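You operate a simulated robot arm through the tools that you are given. There is no shell and no other tool. Be economical: measure what you need, move in short steps, check, and stop when the job is done.

Carry out the task below with a simulated robot arm. There is one attempt and no reset: what you move stays moved.

TASK
Put things in order on the table. At the end: the red jelly (tub) stands where the plum jar stood; the small brown potato stands where the red jelly stood; the plum jar is on the white saucer; the coffee mill stands where the small brown potato stood; the clear short glass stands where the coffee mill stood; whatever was shut is shut again. Leave all else as you found it, and nothing knocked over.

Only the result counts: the job must be done as asked and must still hold three seconds after the hand-in. Knocking over, shifting, dropping, spilling or breaking anything else fails it.

THE ROBOT
A 6-joint arm with a two-finger parallel gripper, fixed in place. Base frame: the origin is at the foot of the arm, x ahead of it, y to its left, z up; the work surface is at about z = 0. Lengths are in m, angles in rad, forces in N, time in s.
With the tool pointing down near the work surface it reaches from about 0.12 to 0.5 m from the base axis. Its first joint turns from -1.257 to 1.257 rad. Payload 0.65 kg.
The TCP is the grasp point between the finger pads, 0.025 m short of the fingertips. In the tool frame z runs along the fingers and y along their closing line. Largest opening 0.076 m; finger width 0.018, thickness 0.01; the body of the gripper, 0.036 by 0.078 m, starts 0.045 m behind the TCP.
Orientation is that of the tool frame in the base frame, as a unit quaternion [x, y, z, w]. With the fingers straight down and closing along the base's y, the tool's x points along the base's -x, its y along +y and its z along -z.

THE INTERFACE
- The arm moves only by the tool move_arm. Its argument "motion" is a list of rows, each a list of 6 numbers: the shift along the tool's x, y, z in units of 50 mm (1.0 is 50 mm), then the turn, a rotation vector about the tool's x, y, z in units of 5 degrees (1.0 is 5 degrees). In form: [[x, y, z, ax, ay, az], ...]. A call has 1 to 20 rows; each row shifts and turns the commanded pose from where the row before left it, along the tool's axes as they then stand. "jaw" is the gripper command, from -1 (fully open) to 1 (shut), values between in proportion, set as the call begins (left out, the last holds). A call with a number of a shift or a turn outside -1 to 1 is refused whole. A row lasts 0.2 s, in which the tool goes at most 0.05 m and 0.15 rad; a call with a longer step from one row to the next is refused whole, and so is a gripper value outside its range. A pose out of reach is approached as far as the arm can. The call stops where the force on the tool passes 40 N (or 10 N more than at its start, if that is more) or the arm is blocked; 0.2 s more then pass. The fingers move at their own pace (about 0.108 m/s each) and stop on an object; they squeeze with about 35 N. The grip force told is the motor's: it shows also when the fingers shut on nothing. Time passes only in rows, and 0.2 s behind the last, so rows that do not move let the fingers close. It gives the time, the measured TCP pose, the force on the tool (base axes), the opening and the grip force at its end, in the units of the frame above (readings bear some noise).
- Cameras (640 x 400 px; columns grow to the right, rows downward): "scene" is fixed at [0.0584, 0.2723, 0.4087]; the picture's right is [-0.74, -0.67, 0.00], its down [-0.35, 0.39, -0.85] and it looks along [0.57, -0.63, -0.52] (base axes); focal length 214 px, centre (320, 200). "wrist" rides on the gripper at [0.058, 0.011, -0.081] in the tool frame; the picture's right is [-0.18, 0.98, 0.00], its down [-0.75, -0.14, -0.64] and it looks along [-0.63, -0.12, 0.77] (tool axes); focal length 243 px, centre (320, 200). There is no depth. A picture from a camera that has moved, and an enlarged one, comes with that camera's place and axes in the base frame and with its lens.
- get_image(camera): a new picture of that camera. It takes no simulated time.
- close_up(camera, box): a new picture of the part [left, top, right, bottom] of that camera's present view, enlarged. It takes no simulated time.
- job_done(): hands the job in; it is judged then, once.

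Work in short steps. Places have to be worked out from the pictures, the camera data and where the tool is seen: move nearer, look again, correct. Check each grasp and each placing, and mend what went wrong. You have 120 turns and 64 pictures in all, those below and enlarged ones among them. Open the gripper and draw the arm clear of the work before you hand the job in, unless the task says otherwise; then end with one line.

The tools are called as a command line: name --pt "numbers of a row" for each row, then --argument value for the rest, lists and objects as JSON in quotes. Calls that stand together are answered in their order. move_arm: Moves the arm, as the interface text tells. Its arguments: {"type":"object","properties":{"motion":{"type":"array","items":{"type":"array","items":{"type":"number"}}},"jaw":{"type":"number"}},"required":["motion"]} The other tools are called the same way: get_image (camera) takes a picture; close_up (camera, box) takes an enlarged picture of a part of a camera's view; job_done () hands the job in.

At the start:

```text
time_s: 0.0
eef_pos: [0.232, 0.1939, 0.322]
orientation: [0.0, 1.0, 0.001, 0.0]
force: [0.7, -0.2, -0.5]
grip_width: 0.076
grip_force: 0.0
```

scene: 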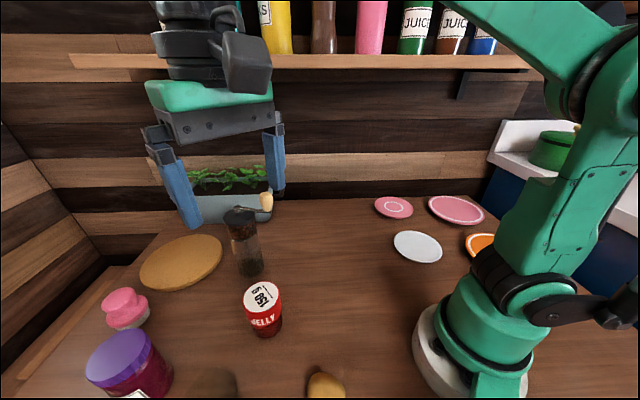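
wrist: 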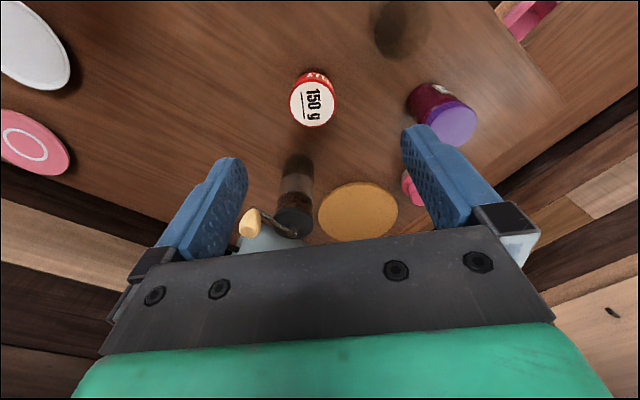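

I start by looking more closely at the front of the table, where the plum jar, potato and possibly the glass stand.

close_up --camera "scene" --box '[80, 240, 360, 400]'

close_up --camera "wrist" --box '[260, 0, 580, 240]'

close_up --camera "scene" --box '[340, 90, 640, 280]'

```text
2.29 times, centred on (220, 320) of scene
camera zoom: at [0.0584, 0.2723, 0.4087], right [-0.74, -0.67, 0.0], down [-0.35, 0.39, -0.85], along [0.57, -0.63, -0.52], focal length 490 px, centre (549, -74)
```

zoom: 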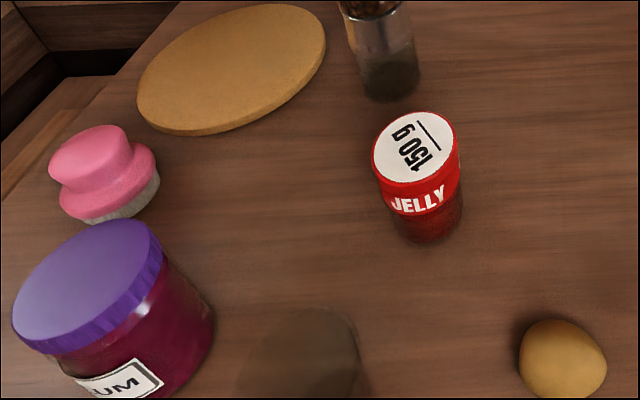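

```text
1.67 times, centred on (420, 120) of wrist
camera zoom: at [0.1753, 0.2058, 0.4026], right [0.18, 0.98, 0.0], down [0.75, -0.14, 0.64], along [0.63, -0.12, -0.77], focal length 404 px, centre (153, 333)
```

zoom: 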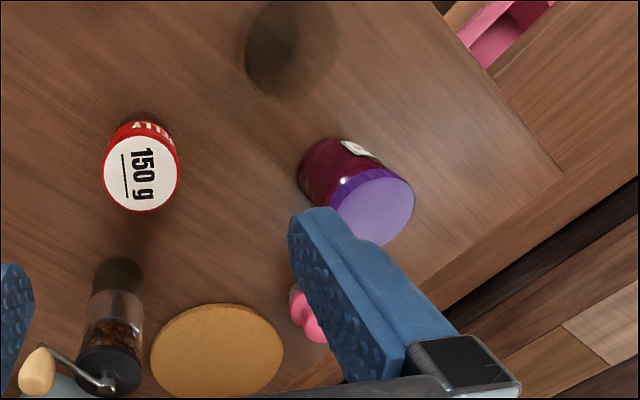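

```text
2.11 times, centred on (490, 185) of scene
camera zoom: at [0.0584, 0.2723, 0.4087], right [-0.74, -0.67, 0.0], down [-0.35, 0.39, -0.85], along [0.57, -0.63, -0.52], focal length 452 px, centre (-38, 232)
```

zoom: 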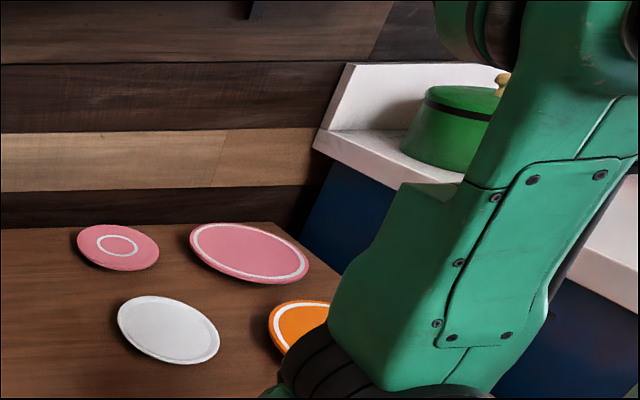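

The dark blob looks like a clear glass. I move back toward the base at height to view the potato, glass and jars from above.

move_arm --pt "0.8 0.2 0 0 0 0" --pt "0.8 0.2 0 0 0 0" --pt "0 0 0 0 0 0"

get_image --camera "wrist"

get_image --camera "scene"

```text
time_s: 0.8
eef_pos: [0.1519, 0.2161, 0.3205]
orientation: [0.0, 1.0, 0.001, 0.001]
force: [0.3, -0.1, -0.4]
grip_width: 0.0758
grip_force: 0.1
```

```text
58 pictures are left
camera wrist: at [0.0945, 0.2271, 0.4016], right [0.18, 0.98, 0.0], down [0.75, -0.14, 0.64], along [0.63, -0.12, -0.77], focal length 243 px, centre (320, 200)
```

wrist: 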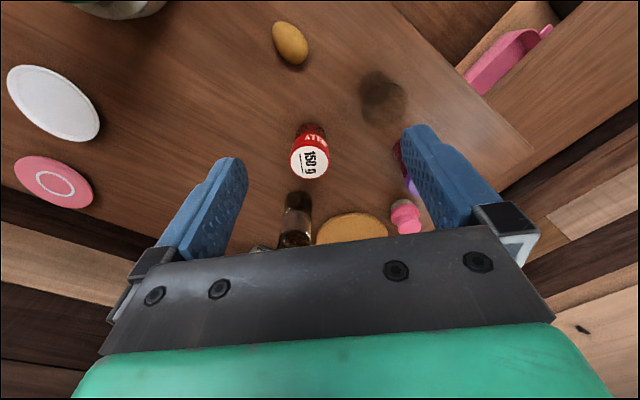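

```text
57 pictures are left
```

scene: 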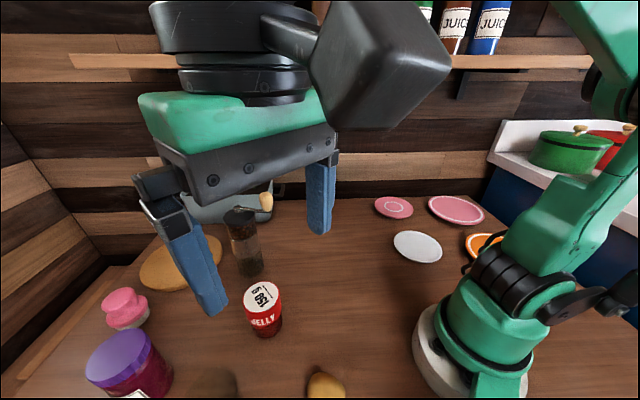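

The glass is around (0.225, 0.30), the potato near (0.134, 0.178), the jelly near (0.28, 0.176), the plum jar near (0.33, 0.345) and the saucer near (0.148, -0.214). I go above the plum jar first to refine its position.

move_arm --pt "-0.72 0.52 0 0 0 0" --pt "-0.72 0.52 0 0 0 0" --pt "-0.72 0.52 0 0 0 0" --pt "-0.72 0.52 0 0 0 0" --pt "-0.72 0.52 0 0 0 0" --pt "0 0 0.9 0 0 0" --pt "0 0 0.9 0 0 0" --pt "0 0 0 0 0 0"

get_image --camera "wrist"

get_image --camera "scene"

```text
time_s: 2.6
eef_pos: [0.2847, 0.3008, 0.1967]
orientation: [0.001, 1.0, 0.001, 0.001]
force: [0.4, 0.2, -0.1]
grip_width: 0.0759
grip_force: 0.1
out of reach, approached as far as the arm can: row 3, 4, 5
```

```text
56 pictures are left
camera wrist: at [0.2269, 0.3119, 0.2777], right [0.18, 0.98, 0.0], down [0.75, -0.14, 0.64], along [0.63, -0.12, -0.77], focal length 243 px, centre (320, 200)
```

wrist: 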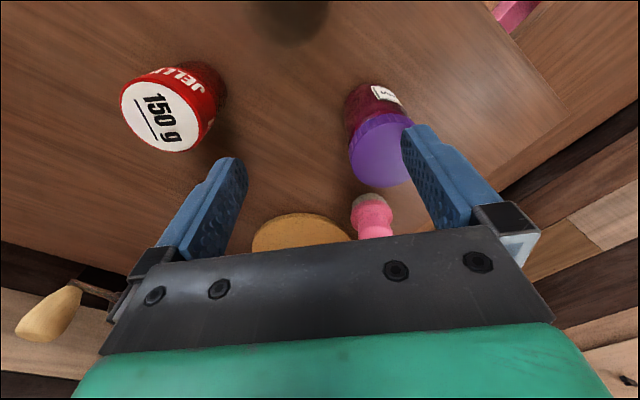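

```text
55 pictures are left
```

scene: 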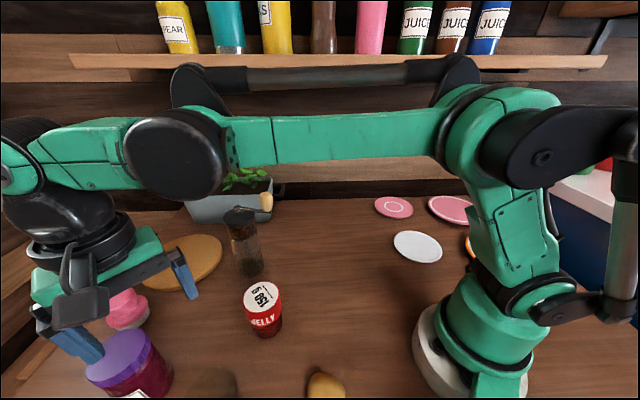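

The plum lid sits near (0.336, 0.347) with its top at about 0.09–0.10. I move over it at a lower height.

move_arm --pt "0 0 0.45 0 0 0" --pt "0 0 0.45 0 0 0" --pt "-0.5 0.45 0 0 0 0" --pt "-0.5 0.45 0 0 0 0" --pt "0 0 0 0 0 0"

get_image --camera "wrist"

```text
time_s: 3.8
eef_pos: [0.3342, 0.3445, 0.1507]
orientation: [0.0, 1.0, 0.001, 0.0]
force: [-0.3, 0.2, 0.9]
grip_width: 0.0761
grip_force: 0.1
```

```text
54 pictures are left
camera wrist: at [0.2772, 0.3561, 0.232], right [0.18, 0.98, 0.0], down [0.75, -0.14, 0.64], along [0.63, -0.12, -0.77], focal length 243 px, centre (320, 200)
```

wrist: 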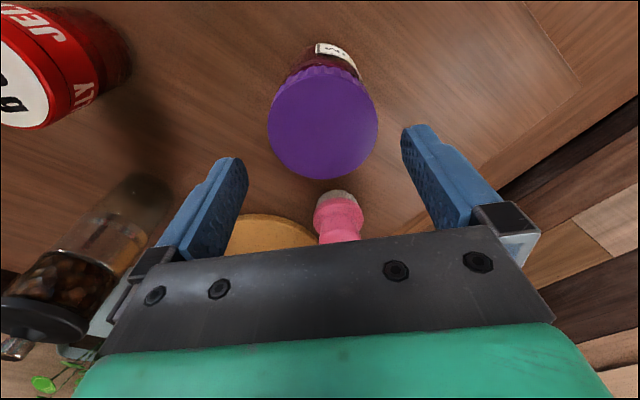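

The lid is 0.066 wide and centred at about (0.334, 0.347), so it fits between the fingers. I shift 2.5 mm in y and descend around it to z ≈ 0.065.

move_arm --pt "0 0.05 0 0 0 0" --pt "0 0 0.4 0 0 0" --pt "0 0 0.4 0 0 0" --pt "0 0 0.4 0 0 0" --pt "0 0 0.3 0 0 0" --pt "0 0 0.2 0 0 0" --pt "0 0 0 0 0 0"

get_image --camera "wrist"

get_image --camera "scene"

```text
time_s: 5.4
eef_pos: [0.3363, 0.3477, 0.0642]
orientation: [0.0, 1.0, 0.001, 0.0]
force: [0.5, -0.8, 0.3]
grip_width: 0.0758
grip_force: 0.0
```

```text
53 pictures are left
camera wrist: at [0.2778, 0.3595, 0.1457], right [0.18, 0.98, 0.0], down [0.75, -0.14, 0.64], along [0.63, -0.12, -0.77], focal length 243 px, centre (320, 200)
```

wrist: 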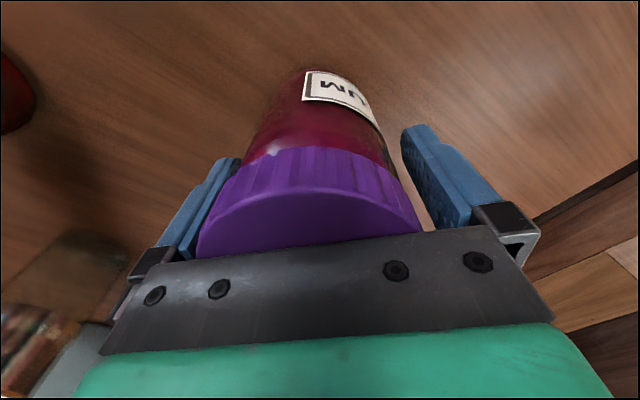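

```text
52 pictures are left
```

scene: 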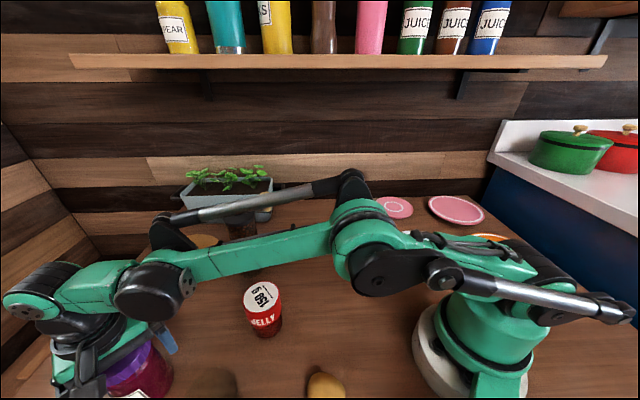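

The jar sits between the fingers, slightly toward -y (centre around y 0.345). I close the gripper.

move_arm --pt "0 -0.05 0 0 0 0" --pt "0 0 0 0 0 0" --pt "0 0 0 0 0 0" --pt "0 0 0 0 0 0" --jaw 1

```text
time_s: 6.4
eef_pos: [0.3355, 0.346, 0.0641]
orientation: [0.001, 1.0, 0.0, 0.0]
force: [-0.2, 0.0, 0.0]
grip_width: 0.0591
grip_force: 35.2
```

The grip holds at 35 N. I lift straight up by 0.09 and check.

move_arm --pt "0 0 -0.3 0 0 0" --pt "0 0 -0.5 0 0 0" --pt "0 0 -0.5 0 0 0" --pt "0 0 -0.5 0 0 0" --pt "0 0 0 0 0 0"

get_image --camera "wrist"

```text
time_s: 7.6
eef_pos: [0.3359, 0.3451, 0.1541]
orientation: [0.0, 1.0, 0.001, 0.0]
force: [0.5, -0.2, -3.7]
grip_width: 0.0595
grip_force: 35.6
```

```text
51 pictures are left
camera wrist: at [0.2779, 0.3573, 0.235], right [0.18, 0.98, 0.0], down [0.75, -0.14, 0.64], along [0.63, -0.12, -0.77], focal length 243 px, centre (320, 200)
```

wrist: 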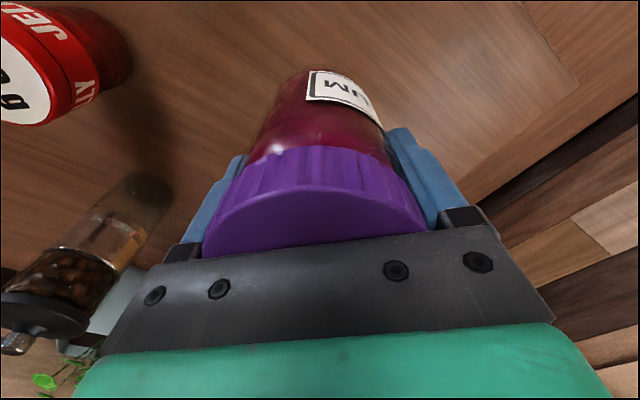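

The jar is held (about 0.4 kg) and centred. I carry it high and inward, then around toward the saucer side.

move_arm --pt "0.5 -0.4 -0.4 0 0 0" --pt "0.5 -0.4 -0.4 0 0 0" --pt "0.6 -0.4 -0.3 0 0 0" --pt "0.6 -0.4 0 0 0 0" --pt "0.5 -0.5 0 0 0 0" --pt "0 -0.8 0 0 0 0" --pt "0 -0.8 0 0 0 0" --pt "0 -0.8 0 0 0 0" --pt "0 -0.8 0 0 0 0" --pt "0 -0.8 0 0 0 0" --pt "0 -0.8 0 0 0 0" --pt "0 -0.8 0 0 0 0" --pt "0 0 0 0 0 0"

get_image --camera "wrist"

get_image --camera "scene"

```text
time_s: 10.4
eef_pos: [0.199, -0.0379, 0.209]
orientation: [-0.001, 1.0, 0.002, -0.001]
force: [-0.6, 0.4, -3.3]
grip_width: 0.0591
grip_force: 34.9
```

```text
50 pictures are left
camera wrist: at [0.1426, -0.0264, 0.2909], right [0.18, 0.98, 0.0], down [0.75, -0.14, 0.64], along [0.63, -0.12, -0.77], focal length 243 px, centre (320, 200)
```

wrist: 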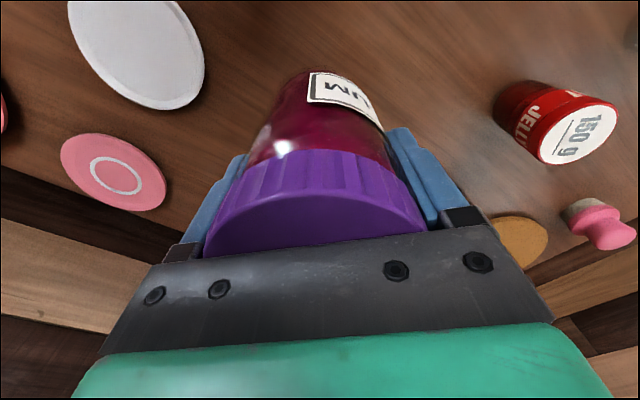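

```text
49 pictures are left
```

scene: 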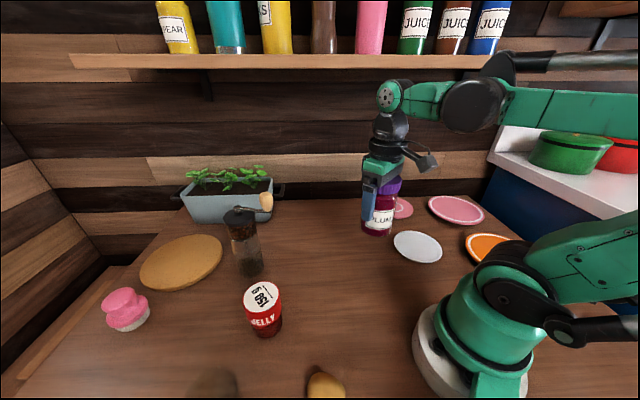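

The saucer works out at about (0.149, -0.215) again. I move the jar above it.

move_arm --pt "0.2 -0.71 0 0 0 0" --pt "0.2 -0.71 0 0 0 0" --pt "0.2 -0.71 0 0 0 0" --pt "0.2 -0.71 0.3 0 0 0" --pt "0.2 -0.71 0.4 0 0 0" --pt "0 0 0.7 0 0 0" --pt "0 0 0 0 0 0"

get_image --camera "wrist"

get_image --camera "scene"

```text
time_s: 12.0
eef_pos: [0.1503, -0.2181, 0.139]
orientation: [-0.001, 1.0, 0.0, -0.001]
force: [0.0, 1.2, -4.1]
grip_width: 0.0592
grip_force: 35.3
```

```text
48 pictures are left
camera wrist: at [0.0935, -0.2053, 0.2191], right [0.18, 0.98, 0.0], down [0.75, -0.14, 0.64], along [0.63, -0.12, -0.77], focal length 243 px, centre (320, 200)
```

wrist: 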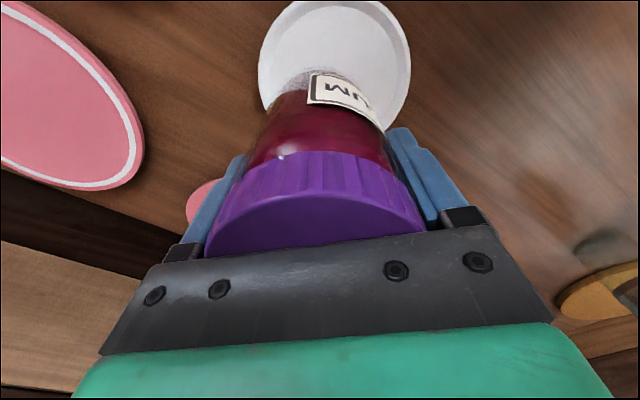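

```text
47 pictures are left
```

scene: 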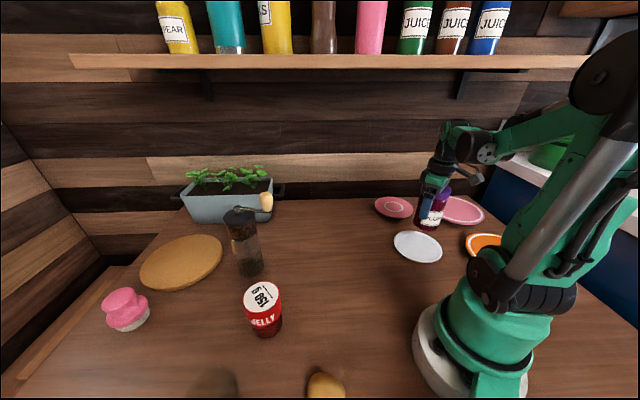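

The jar is over the saucer; averaging the views puts the saucer centre near (0.147, -0.211). I correct and lower to just above it.

move_arm --pt "0.06 0.14 0.2 0 0 0" --pt "0 0 0.4 0 0 0" --pt "0 0 0.4 0 0 0" --pt "0 0 0.16 0 0 0" --pt "0 0 0 0 0 0"

get_image --camera "wrist"

close_up --camera "scene" --box '[360, 150, 520, 290]'

```text
time_s: 13.2
eef_pos: [0.1479, -0.2098, 0.0818]
orientation: [0.0, 1.0, 0.0, -0.001]
force: [0.2, 0.2, -3.3]
grip_width: 0.0589
grip_force: 34.9
```

```text
46 pictures are left
camera wrist: at [0.0911, -0.1977, 0.1624], right [0.18, 0.98, 0.0], down [0.75, -0.14, 0.64], along [0.63, -0.12, -0.77], focal length 243 px, centre (320, 200)
```

wrist: 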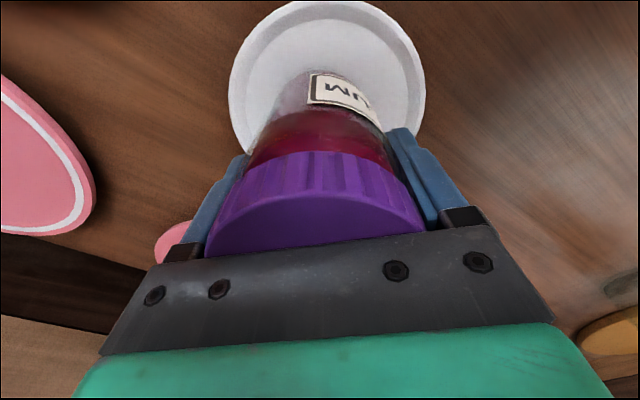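

```text
2.86 times, centred on (440, 220) of scene
camera zoom: at [0.0584, 0.2723, 0.4087], right [-0.74, -0.67, 0.0], down [-0.35, 0.39, -0.85], along [0.57, -0.63, -0.52], focal length 613 px, centre (-23, 143)
```

zoom: 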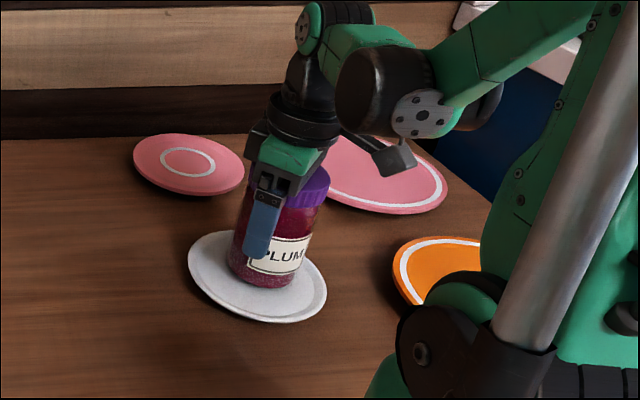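

The jar is well centred over the saucer. I lower it in small steps while watching the force.

move_arm --pt "0 0 0.1 0 0 0" --pt "0 0 0.06 0 0 0" --pt "0 0 0 0 0 0"

```text
time_s: 13.8
eef_pos: [0.1485, -0.2099, 0.0752]
orientation: [-0.001, 1.0, 0.002, 0.001]
force: [0.6, 1.8, 23.2]
grip_width: 0.0594
grip_force: 35.3
stopped in row 2: the force on the tool passed its limit (the readings are from after the stop); the commanded pose is now the measured one
```

Contact is made at z ≈ 0.075. I open the gripper and retreat straight up.

move_arm --pt "0 0 -0.02 0 0 0" --pt "0 0 0 0 0 0" --pt "0 0 0 0 0 0" --jaw -1

move_arm --pt "0 0 -0.4 0 0 0" --pt "0 0 -0.6 0 0 0" --pt "0 0 -0.8 0 0 0" --pt "0 0 -0.8 0 0 0" --pt "0 0 0 0 0 0"

get_image --camera "wrist"

```text
time_s: 14.6
eef_pos: [0.1479, -0.2092, 0.0754]
orientation: [0.0, 1.0, 0.001, 0.0]
force: [0.1, -0.1, 14.3]
grip_width: 0.0759
grip_force: 0.1
```

```text
time_s: 15.8
eef_pos: [0.1474, -0.2089, 0.2072]
orientation: [0.0, 1.0, 0.001, -0.001]
force: [0.2, 0.7, -0.6]
grip_width: 0.0762
grip_force: 0.0
```

```text
44 pictures are left
camera wrist: at [0.0902, -0.1976, 0.2883], right [0.18, 0.98, 0.0], down [0.75, -0.14, 0.64], along [0.63, -0.12, -0.77], focal length 243 px, centre (320, 200)
```

wrist: 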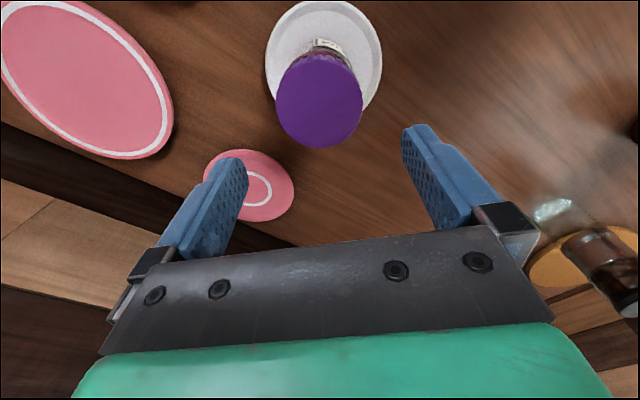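

The plum jar stands on the saucer. Next is the jelly: I move above its estimated place (0.28, 0.178).

move_arm --pt "-0.296 0.86 0 0 0 0" --pt "-0.296 0.86 0 0 0 0" --pt "-0.296 0.86 0 0 0 0" --pt "-0.296 0.86 0 0 0 0" --pt "-0.296 0.86 0 0 0 0" --pt "-0.296 0.86 0 0 0 0" --pt "-0.296 0.86 0 0 0 0" --pt "-0.296 0.86 0 0 0 0" --pt "-0.296 0.86 0 0 0 0" --pt "0 0 0.5 0 0 0" --pt "0 0 0.3 0 0 0" --pt "0 0 0 0 0 0"

get_image --camera "wrist"

```text
time_s: 18.4
eef_pos: [0.2805, 0.1776, 0.1664]
orientation: [-0.001, 1.0, 0.001, 0.001]
force: [0.5, 0.5, -0.2]
grip_width: 0.076
grip_force: 0.1
```

```text
43 pictures are left
camera wrist: at [0.2242, 0.1889, 0.2474], right [0.18, 0.98, 0.0], down [0.75, -0.14, 0.64], along [0.63, -0.12, -0.77], focal length 243 px, centre (320, 200)
```

wrist: 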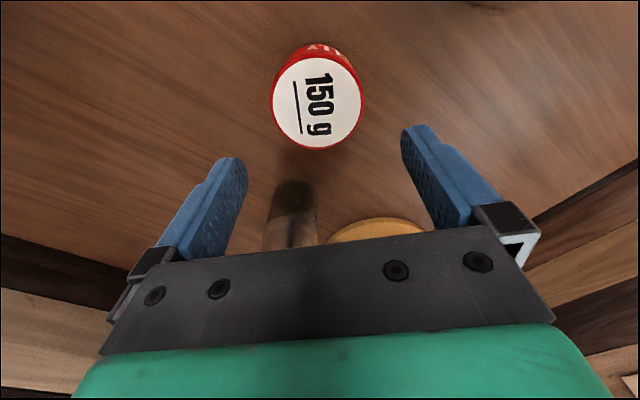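

The jelly lid centre is about (0.276, 0.176), 0.06 wide, top near 0.085. I shift slightly and descend to z ≈ 0.055.

move_arm --pt "0.08 -0.02 0 0 0 0" --pt "0 0 0.5 0 0 0" --pt "0 0 0.5 0 0 0" --pt "0 0 0.5 0 0 0" --pt "0 0 0.4 0 0 0" --pt "0 0 0.32 0 0 0" --pt "0 0 0 0 0 0"

get_image --camera "wrist"

```text
time_s: 19.9
eef_pos: [0.2773, 0.1766, 0.0554]
orientation: [-0.001, 1.0, 0.001, 0.0]
force: [0.1, -0.4, -0.6]
grip_width: 0.0758
grip_force: 0.1
```

```text
42 pictures are left
camera wrist: at [0.2194, 0.1883, 0.1376], right [0.18, 0.98, 0.0], down [0.75, -0.14, 0.64], along [0.63, -0.12, -0.77], focal length 243 px, centre (320, 200)
```

wrist: 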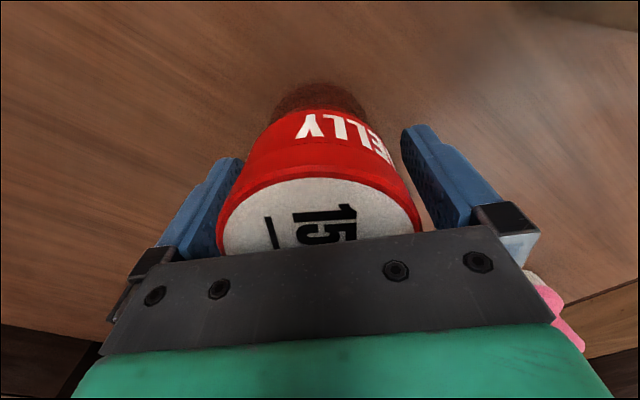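

The jelly is between the fingers; I close on it and lift slightly.

move_arm --pt "0 0 0 0 0 0" --pt "0 0 0 0 0 0" --pt "0 0 0 0 0 0" --jaw 1

move_arm --pt "0 0 -0.5 0 0 0" --pt "0 0 -0.8 0 0 0" --pt "0 0 -0.8 0 0 0" --pt "0 0 -0.4 0 0 0" --pt "0 0 0 0 0 0"

get_image --camera "wrist"

```text
time_s: 20.8
eef_pos: [0.2765, 0.177, 0.0569]
orientation: [-0.001, 1.0, 0.001, 0.0]
force: [0.3, 0.6, 0.0]
grip_width: 0.0585
grip_force: 35.4
```

```text
time_s: 21.9
eef_pos: [0.2761, 0.1754, 0.1811]
orientation: [-0.001, 1.0, 0.0, -0.001]
force: [0.2, -0.2, -1.7]
grip_width: 0.0587
grip_force: 34.8
```

```text
41 pictures are left
camera wrist: at [0.2191, 0.1875, 0.2631], right [0.18, 0.98, 0.0], down [0.75, -0.14, 0.64], along [0.63, -0.12, -0.77], focal length 243 px, centre (320, 200)
```

wrist: 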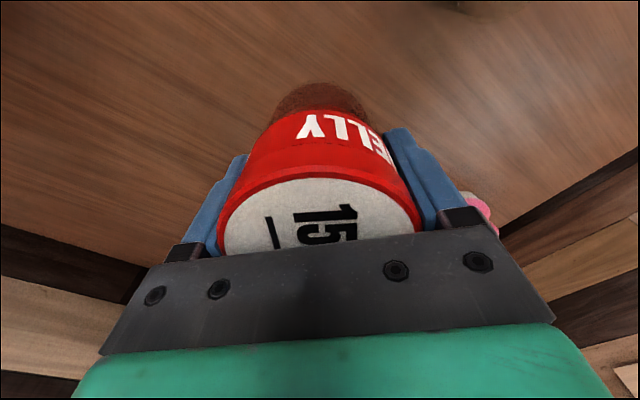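

Jelly held. I carry it to the plum jar's old place (0.335, 0.346) and lower to just above the table.

move_arm --pt "-0.236 0.682 0.12 0 0 0" --pt "-0.236 0.682 0.12 0 0 0" --pt "-0.236 0.682 0.12 0 0 0" --pt "-0.236 0.682 0.12 0 0 0" --pt "-0.236 0.682 0.12 0 0 0" --pt "0 0 0.5 0 0 0" --pt "0 0 0.5 0 0 0" --pt "0 0 0.4 0 0 0" --pt "0 0 0.26 0 0 0" --pt "0 0 0 0 0 0"

get_image --camera "scene"

```text
time_s: 24.1
eef_pos: [0.3371, 0.3482, 0.0671]
orientation: [0.0, 1.0, 0.001, -0.001]
force: [0.3, -1.0, -1.8]
grip_width: 0.0585
grip_force: 35.0
```

```text
40 pictures are left
```

scene: 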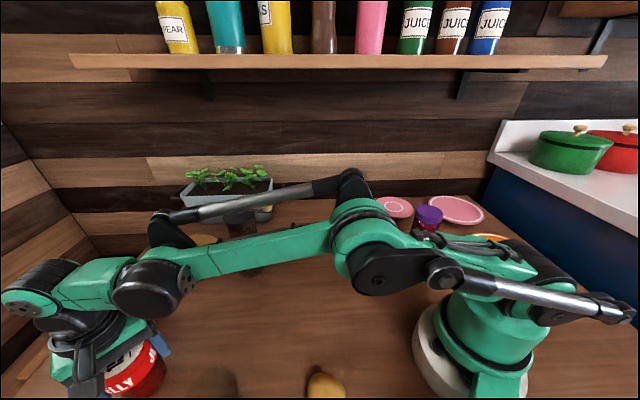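

At (0.337, 0.348); I correct 2 mm and set it down.

move_arm --pt "0.04 -0.05 0.1 0 0 0" --pt "0 0 0.08 0 0 0" --pt "0 0 0.03 0 0 0" --pt "0 0 0 0 0 0"

```text
time_s: 25.1
eef_pos: [0.3334, 0.3448, 0.0581]
orientation: [-0.001, 1.0, 0.001, 0.001]
force: [0.6, -0.6, -0.9]
grip_width: 0.0587
grip_force: 34.9
```

No firm contact yet; I lower 2 mm more, then release.

move_arm --pt "0 0 0.03 0 0 0" --pt "0 0 0.02 0 0 0" --pt "0 0 0 0 0 0"

move_arm --pt "0 0 0 0 0 0" --pt "0 0 0 0 0 0" --jaw -1

move_arm --pt "0 0 -0.4 0 0 0" --pt "0 0 -0.6 0 0 0" --pt "0 0 -0.8 0 0 0" --pt "0 0 0 0 0 0"

get_image --camera "wrist"

```text
time_s: 25.9
eef_pos: [0.334, 0.3455, 0.0559]
orientation: [-0.001, 1.0, 0.0, 0.0]
force: [2.6, -0.8, 17.1]
grip_width: 0.0587
grip_force: 35.2
```

```text
time_s: 26.6
eef_pos: [0.3343, 0.3449, 0.0543]
orientation: [-0.001, 1.0, 0.001, 0.0]
force: [0.0, -0.2, -0.5]
grip_width: 0.0759
grip_force: 0.0
```

```text
time_s: 27.6
eef_pos: [0.3348, 0.3444, 0.1472]
orientation: [-0.001, 1.0, 0.001, 0.001]
force: [-0.3, 0.4, 0.1]
grip_width: 0.076
grip_force: 0.0
```

```text
39 pictures are left
camera wrist: at [0.2774, 0.355, 0.2287], right [0.18, 0.98, 0.0], down [0.75, -0.14, 0.64], along [0.63, -0.12, -0.77], focal length 243 px, centre (320, 200)
```

wrist: 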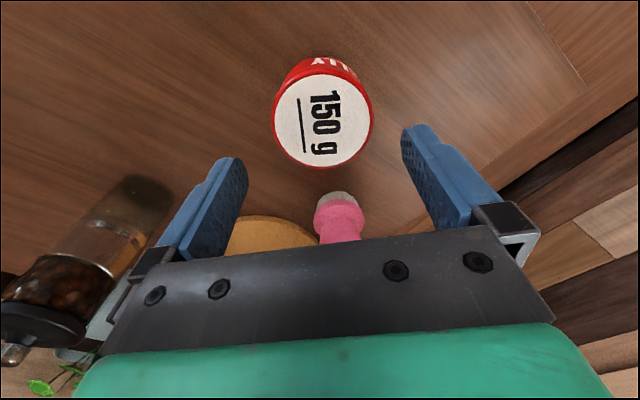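

Jelly stands well at the plum place. Now I move above the potato (0.134, 0.178), passing high.

move_arm --pt "0 0 -0.6 0 0 0" --pt "0.4 -0.35 -0.5 0 0 0" --pt "0.6 -0.5 0 0 0 0" --pt "0.6 -0.5 0 0 0 0" --pt "0.6 -0.5 0 0 0 0" --pt "0.6 -0.5 0 0 0 0" --pt "0.6 -0.5 0 0 0 0" --pt "0.6 -0.48 0.3 0 0 0" --pt "0 0 0.6 0 0 0" --pt "0 0 0 0 0 0"

get_image --camera "wrist"

get_image --camera "scene"

```text
time_s: 29.8
eef_pos: [0.1306, 0.174, 0.1547]
orientation: [-0.001, 1.0, 0.001, 0.0]
force: [-0.3, -0.4, -0.1]
grip_width: 0.076
grip_force: 0.0
out of reach, approached as far as the arm can: row 1
```

```text
38 pictures are left
camera wrist: at [0.0728, 0.1851, 0.2358], right [0.18, 0.98, 0.0], down [0.75, -0.14, 0.64], along [0.63, -0.12, -0.77], focal length 243 px, centre (320, 200)
```

wrist: 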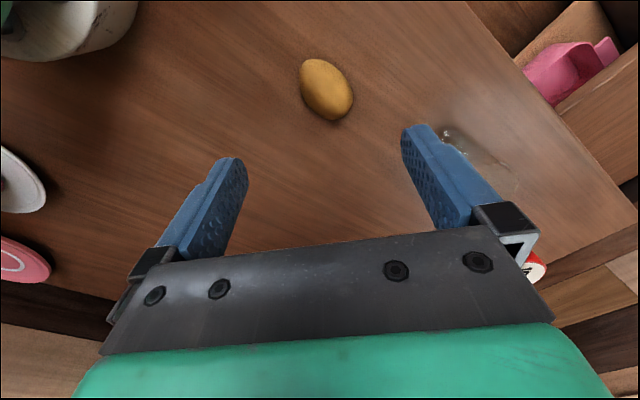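

```text
37 pictures are left
```

scene: 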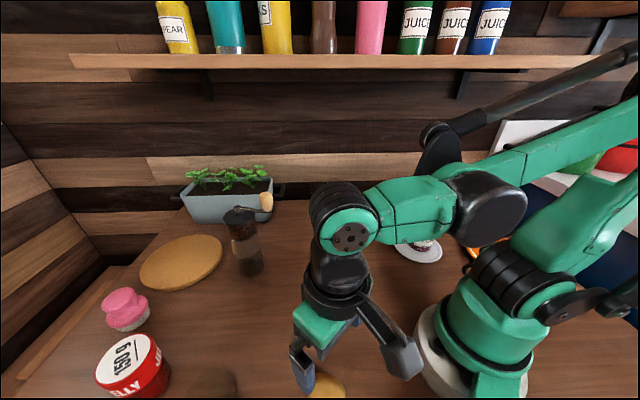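

The potato centre is about (0.133, 0.178), with its long axis turned some 18° from x. I align, turn the gripper by 18° and descend to z ≈ 0.030.

move_arm --pt "-0.05 0.09 0 0 0 -0.9" --pt "0 0 0 0 0 -0.9" --pt "0 0 0 0 0 -0.9" --pt "0 0 0 0 0 -0.9" --pt "0 0 0.6 0 0 0" --pt "0 0 0.6 0 0 0" --pt "0 0 0 0 0 0"

get_image --camera "wrist"

```text
time_s: 31.4
eef_pos: [0.1323, 0.1806, 0.0936]
orientation: [-0.158, 0.987, 0.001, 0.001]
force: [0.5, 1.4, 0.3]
grip_width: 0.0764
grip_force: 0.1
```

```text
36 pictures are left
camera wrist: at [0.0757, 0.1731, 0.175], right [-0.13, 0.99, 0.0], down [0.76, 0.1, 0.64], along [0.64, 0.09, -0.77], focal length 243 px, centre (320, 200)
```

wrist: 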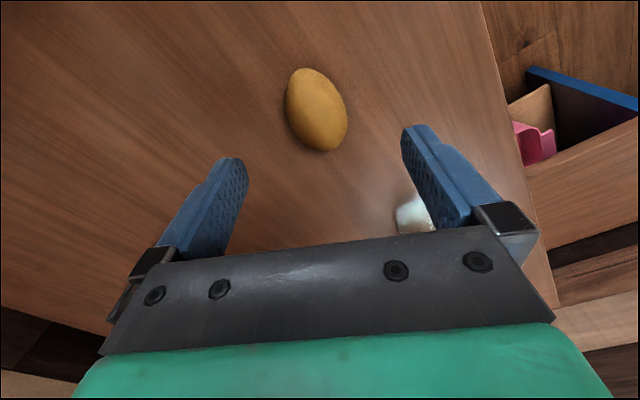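

The potato lies between the fingers; I descend the rest of the way and close.

move_arm --pt "0.06 0 0.4 0 0 0" --pt "0 0 0.4 0 0 0" --pt "0 0 0.4 0 0 0" --pt "0 0 0.06 0 0 0" --pt "0 0 0 0 0 0"

get_image --camera "wrist"

move_arm --pt "0 0 0 0 0 0" --pt "0 0 0 0 0 0" --pt "0 0 0 0 0 0" --jaw 1

```text
time_s: 32.5
eef_pos: [0.1304, 0.1804, 0.029]
orientation: [-0.158, 0.987, 0.001, 0.001]
force: [0.2, 0.3, -0.2]
grip_width: 0.076
grip_force: 0.1
```

```text
35 pictures are left
camera wrist: at [0.073, 0.1723, 0.1112], right [-0.13, 0.99, 0.0], down [0.76, 0.1, 0.64], along [0.64, 0.09, -0.77], focal length 243 px, centre (320, 200)
```

wrist: 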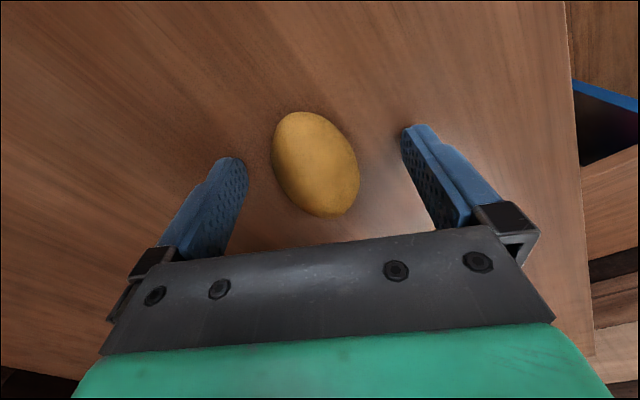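

```text
time_s: 33.4
eef_pos: [0.1312, 0.1797, 0.03]
orientation: [-0.157, 0.988, 0.0, 0.001]
force: [0.2, 0.5, -0.7]
grip_width: 0.0386
grip_force: 35.5
```

Potato gripped (0.0386 wide) at (0.131, 0.179). I lift it and carry it to the jelly's old place (0.277, 0.1765), low over it.

move_arm --pt "0 0 -0.5 0 0 0" --pt "0 0 -0.7 0 0 0" --pt "-0.69 -0.24 0 0 0 0" --pt "-0.69 -0.24 0 0 0 0" --pt "-0.69 -0.24 0 0 0 0" --pt "-0.69 -0.24 0 0 0 0" --pt "0 0 0 0 0 0"

get_image --camera "wrist"

```text
time_s: 35.0
eef_pos: [0.2792, 0.1775, 0.0906]
orientation: [-0.157, 0.988, 0.001, 0.001]
force: [0.1, -0.1, -0.6]
grip_width: 0.0384
grip_force: 35.1
```

```text
34 pictures are left
camera wrist: at [0.2205, 0.1712, 0.1721], right [-0.13, 0.99, 0.0], down [0.76, 0.1, 0.64], along [0.64, 0.09, -0.77], focal length 243 px, centre (320, 200)
```

wrist: 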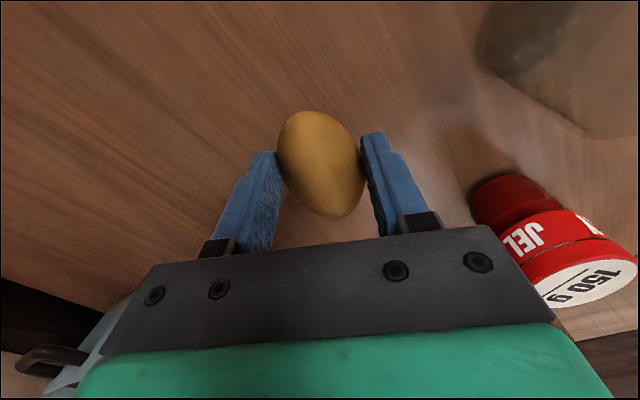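

Held at (0.278, 0.177). I lower it, release, and retreat upward.

move_arm --pt "0.02 0 0.4 0 0 0" --pt "0 0 0.4 0 0 0" --pt "0 0 0.3 0 0 0" --pt "0 0 0.1 0 0 0" --pt "0 0 0 0 0 0"

move_arm --pt "0 0 0 0 0 0" --pt "0 0 0 0 0 0" --jaw -1

move_arm --pt "0 0 -0.4 0 0 0" --pt "0 0 -0.8 0 0 0.9" --pt "0 0 -0.8 0 0 0.9" --pt "0 0 -0.8 0 0 0.9" --pt "0 0 0 0 0 0.9" --pt "0 0 0 0 0 0"

get_image --camera "wrist"

get_image --camera "scene"

```text
time_s: 36.1
eef_pos: [0.2764, 0.1765, 0.0306]
orientation: [-0.158, 0.987, 0.001, 0.001]
force: [-0.5, -0.1, 0.0]
grip_width: 0.0386
grip_force: 35.1
```

```text
time_s: 36.8
eef_pos: [0.2768, 0.177, 0.0304]
orientation: [-0.158, 0.987, 0.001, 0.001]
force: [0.3, -0.3, -0.1]
grip_width: 0.0763
grip_force: 0.1
```

```text
time_s: 38.1
eef_pos: [0.2742, 0.1762, 0.1722]
orientation: [0.0, 1.0, 0.001, 0.001]
force: [-0.6, 0.2, 0.7]
grip_width: 0.0759
grip_force: 0.1
```

```text
33 pictures are left
camera wrist: at [0.218, 0.1871, 0.2528], right [0.18, 0.98, 0.0], down [0.75, -0.14, 0.64], along [0.63, -0.12, -0.77], focal length 243 px, centre (320, 200)
```

wrist: 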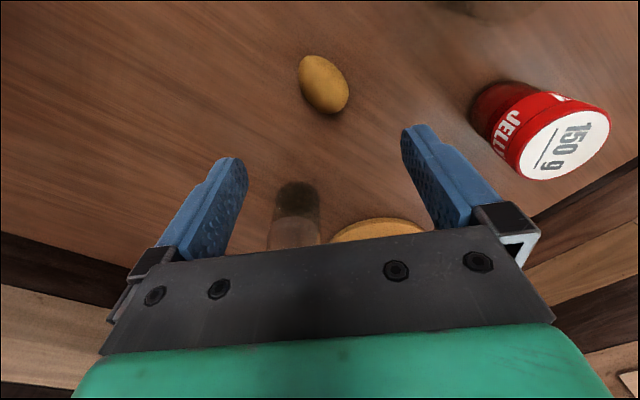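

```text
32 pictures are left
```

scene: 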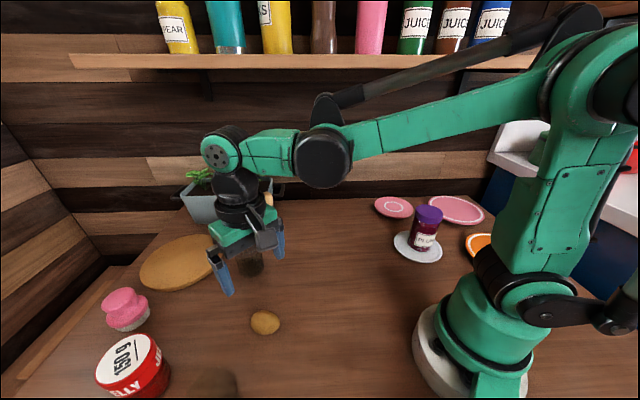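

Potato is placed. The mill base is around (0.414, 0.119); I raise and move toward it to view its top and crank from closer.

move_arm --pt "0 0 -0.6 0 0 0" --pt "-0.4 -0.29 -0.5 0 0 0" --pt "-0.5 -0.29 0 0 0 0" --pt "-0.5 -0.29 0 0 0 0" --pt "-0.5 -0.29 0 0 0 0" --pt "0 0 0 0 0 0"

get_image --camera "wrist"

close_up --camera "scene" --box '[180, 130, 340, 290]'

```text
time_s: 39.5
eef_pos: [0.37, 0.1173, 0.2256]
orientation: [-0.001, 1.0, 0.001, 0.0]
force: [0.9, 1.0, 0.0]
grip_width: 0.0759
grip_force: 0.0
```

```text
31 pictures are left
camera wrist: at [0.3123, 0.1286, 0.3068], right [0.18, 0.98, 0.0], down [0.75, -0.14, 0.64], along [0.63, -0.12, -0.77], focal length 243 px, centre (320, 200)
```

wrist: 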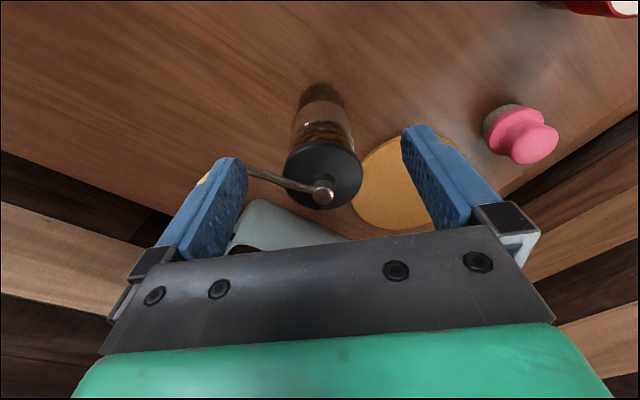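

```text
2.50 times, centred on (260, 210) of scene
camera zoom: at [0.0584, 0.2723, 0.4087], right [-0.74, -0.67, 0.0], down [-0.35, 0.39, -0.85], along [0.57, -0.63, -0.52], focal length 536 px, centre (470, 175)
```

zoom: 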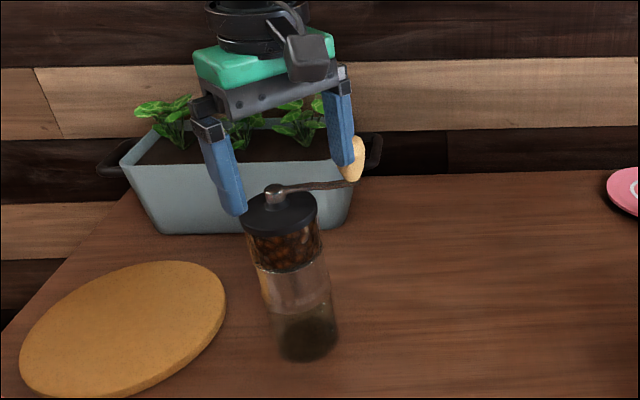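

The mill axis is around (0.413, 0.114), cap top near 0.156, crank toward -y with its knob up to about 0.20. I'll grip near the cap with fingers along x and the camera on the +y side, so I back off slightly and yaw by -90°.

move_arm --pt "0.8 0.2 -0.2 0 0 0" --pt "0 0 0 0 0 1" --pt "0 0 0 0 0 1" --pt "0 0 0 0 0 1" --pt "0 0 0 0 0 1" --pt "0 0 0 0 0 1" --pt "0 0 0 0 0 1" --pt "0 0 0 0 0 1" --pt "0 0 0 0 0 1" --pt "0 0 0 0 0 1" --pt "0 0 0 0 0 1" --pt "0 0 0 0 0 1" --pt "0 0 0 0 0 1" --pt "0 0 0 0 0 1" --pt "0 0 0 0 0 1" --pt "0 0 0 0 0 1" --pt "0 0 0 0 0 1" --pt "0 0 0 0 0 1" --pt "0 0 0 0 0 1" --pt "0 0 0 0 0 0"

get_image --camera "wrist"

```text
time_s: 43.8
eef_pos: [0.3308, 0.1279, 0.2351]
orientation: [0.707, 0.707, 0.0, -0.001]
force: [0.7, 0.0, 1.1]
grip_width: 0.0757
grip_force: 0.1
```

```text
29 pictures are left
camera wrist: at [0.3431, 0.1866, 0.3168], right [0.98, -0.18, 0.0], down [-0.14, -0.75, 0.64], along [-0.12, -0.63, -0.77], focal length 243 px, centre (320, 200)
```

wrist: 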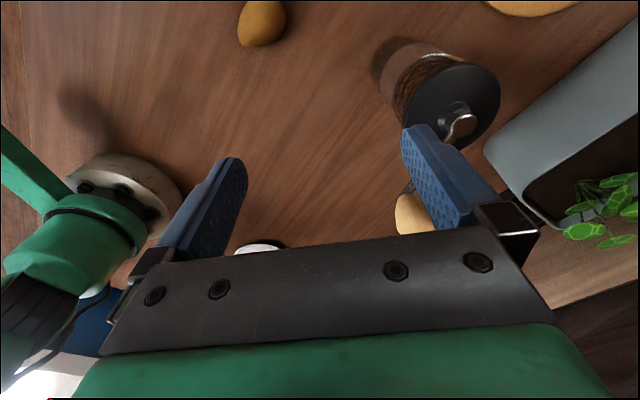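

The mill axis refines to about (0.415, 0.114). I move above it and check alignment before descending.

move_arm --pt "-0.09 0.56 0 0 0 0" --pt "-0.09 0.56 0 0 0 0" --pt "-0.09 0.56 0 0 0 0" --pt "0 0 0 0 0 0"

get_image --camera "wrist"

close_up --camera "scene" --box '[180, 130, 340, 290]'

```text
time_s: 44.8
eef_pos: [0.4153, 0.1142, 0.2382]
orientation: [0.706, 0.708, 0.0, -0.001]
force: [-0.8, -0.1, -0.8]
grip_width: 0.0761
grip_force: 0.0
```

```text
28 pictures are left
camera wrist: at [0.4273, 0.1731, 0.3189], right [0.98, -0.18, 0.0], down [-0.14, -0.75, 0.64], along [-0.12, -0.63, -0.77], focal length 243 px, centre (320, 200)
```

wrist: 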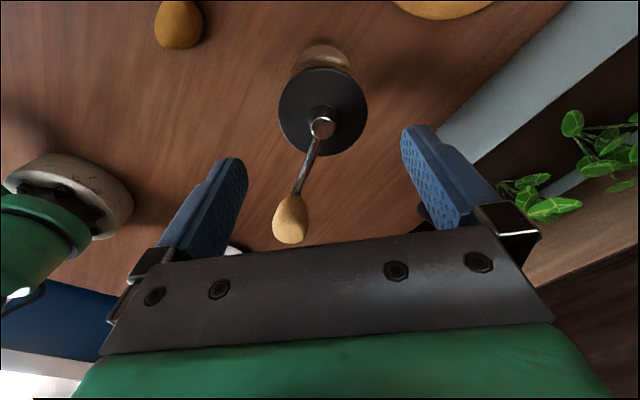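

```text
2.50 times, centred on (260, 210) of scene
camera zoom: at [0.0584, 0.2723, 0.4087], right [-0.74, -0.67, 0.0], down [-0.35, 0.39, -0.85], along [0.57, -0.63, -0.52], focal length 536 px, centre (470, 175)
```

zoom: 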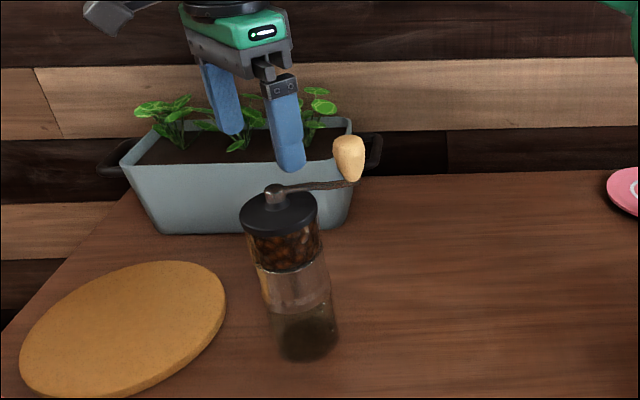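

The cap sits centred under the TCP. I descend to z ≈ 0.148 and check crank clearance.

move_arm --pt "0 0 0.4 0 0 0" --pt "0 0 0.4 0 0 0" --pt "0 0 0.4 0 0 0" --pt "0 0 0.4 0 0 0" --pt "0 0 0.2 0 0 0" --pt "0 0 0 0 0 0"

get_image --camera "wrist"

close_up --camera "scene" --box '[180, 130, 340, 290]'

```text
time_s: 46.1
eef_pos: [0.4156, 0.1134, 0.1449]
orientation: [0.706, 0.708, 0.0, 0.0]
force: [-0.1, 0.3, 0.2]
grip_width: 0.0761
grip_force: 0.0
```

```text
26 pictures are left
camera wrist: at [0.4277, 0.1731, 0.2256], right [0.98, -0.18, 0.0], down [-0.14, -0.75, 0.64], along [-0.12, -0.63, -0.77], focal length 243 px, centre (320, 200)
```

wrist: 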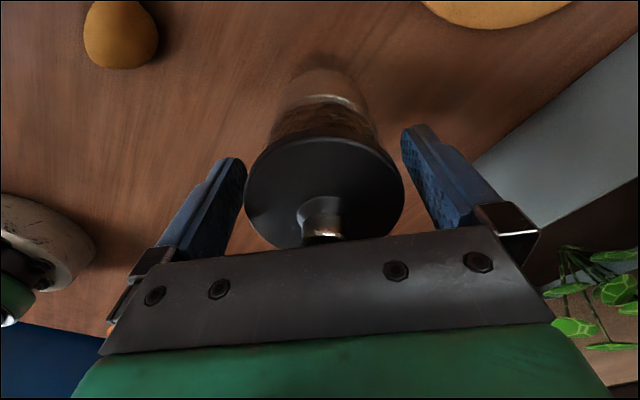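

```text
2.50 times, centred on (260, 210) of scene
camera zoom: at [0.0584, 0.2723, 0.4087], right [-0.74, -0.67, 0.0], down [-0.35, 0.39, -0.85], along [0.57, -0.63, -0.52], focal length 536 px, centre (470, 175)
```

zoom: 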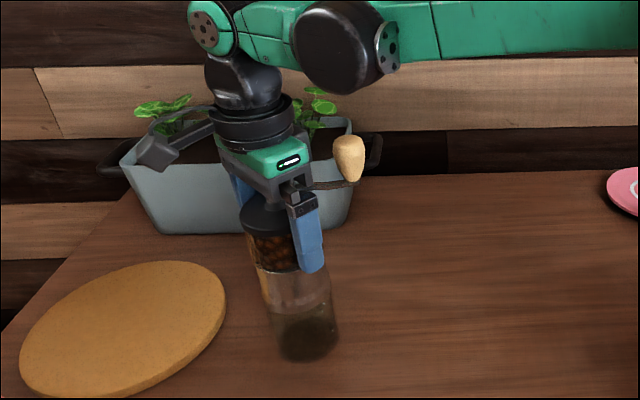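

Clearances look fine; I close on the cap and hopper.

move_arm --pt "0 0 0.04 0 0 0" --pt "0 0 0 0 0 0" --pt "0 0 0 0 0 0" --jaw 1

move_arm --pt "0 0 -0.2 0 0 0" --pt "0 0 -0.3 0 0 0" --pt "0 0 -0.3 0 0 0" --pt "0 0 0 0 0 0"

close_up --camera "scene" --box '[180, 130, 340, 290]'

```text
time_s: 47.0
eef_pos: [0.4163, 0.1149, 0.1433]
orientation: [0.707, 0.708, 0.001, 0.0]
force: [7.8, -3.2, 26.3]
grip_width: 0.0588
grip_force: 34.8
```

```text
time_s: 48.0
eef_pos: [0.4173, 0.1151, 0.1835]
orientation: [0.707, 0.707, 0.001, 0.0]
force: [-0.4, 0.5, -3.7]
grip_width: 0.0586
grip_force: 34.9
```

```text
2.50 times, centred on (260, 210) of scene
camera zoom: at [0.0584, 0.2723, 0.4087], right [-0.74, -0.67, 0.0], down [-0.35, 0.39, -0.85], along [0.57, -0.63, -0.52], focal length 536 px, centre (470, 175)
```

zoom: 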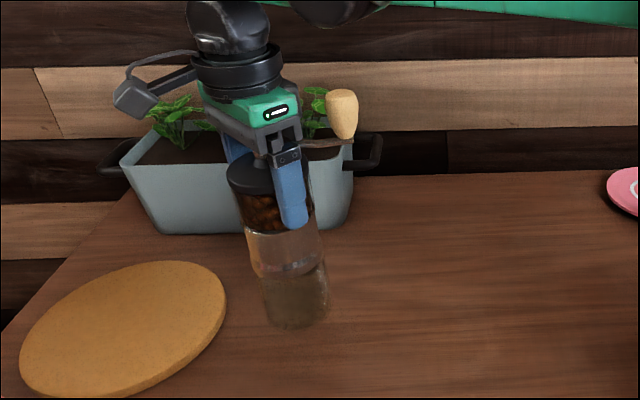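

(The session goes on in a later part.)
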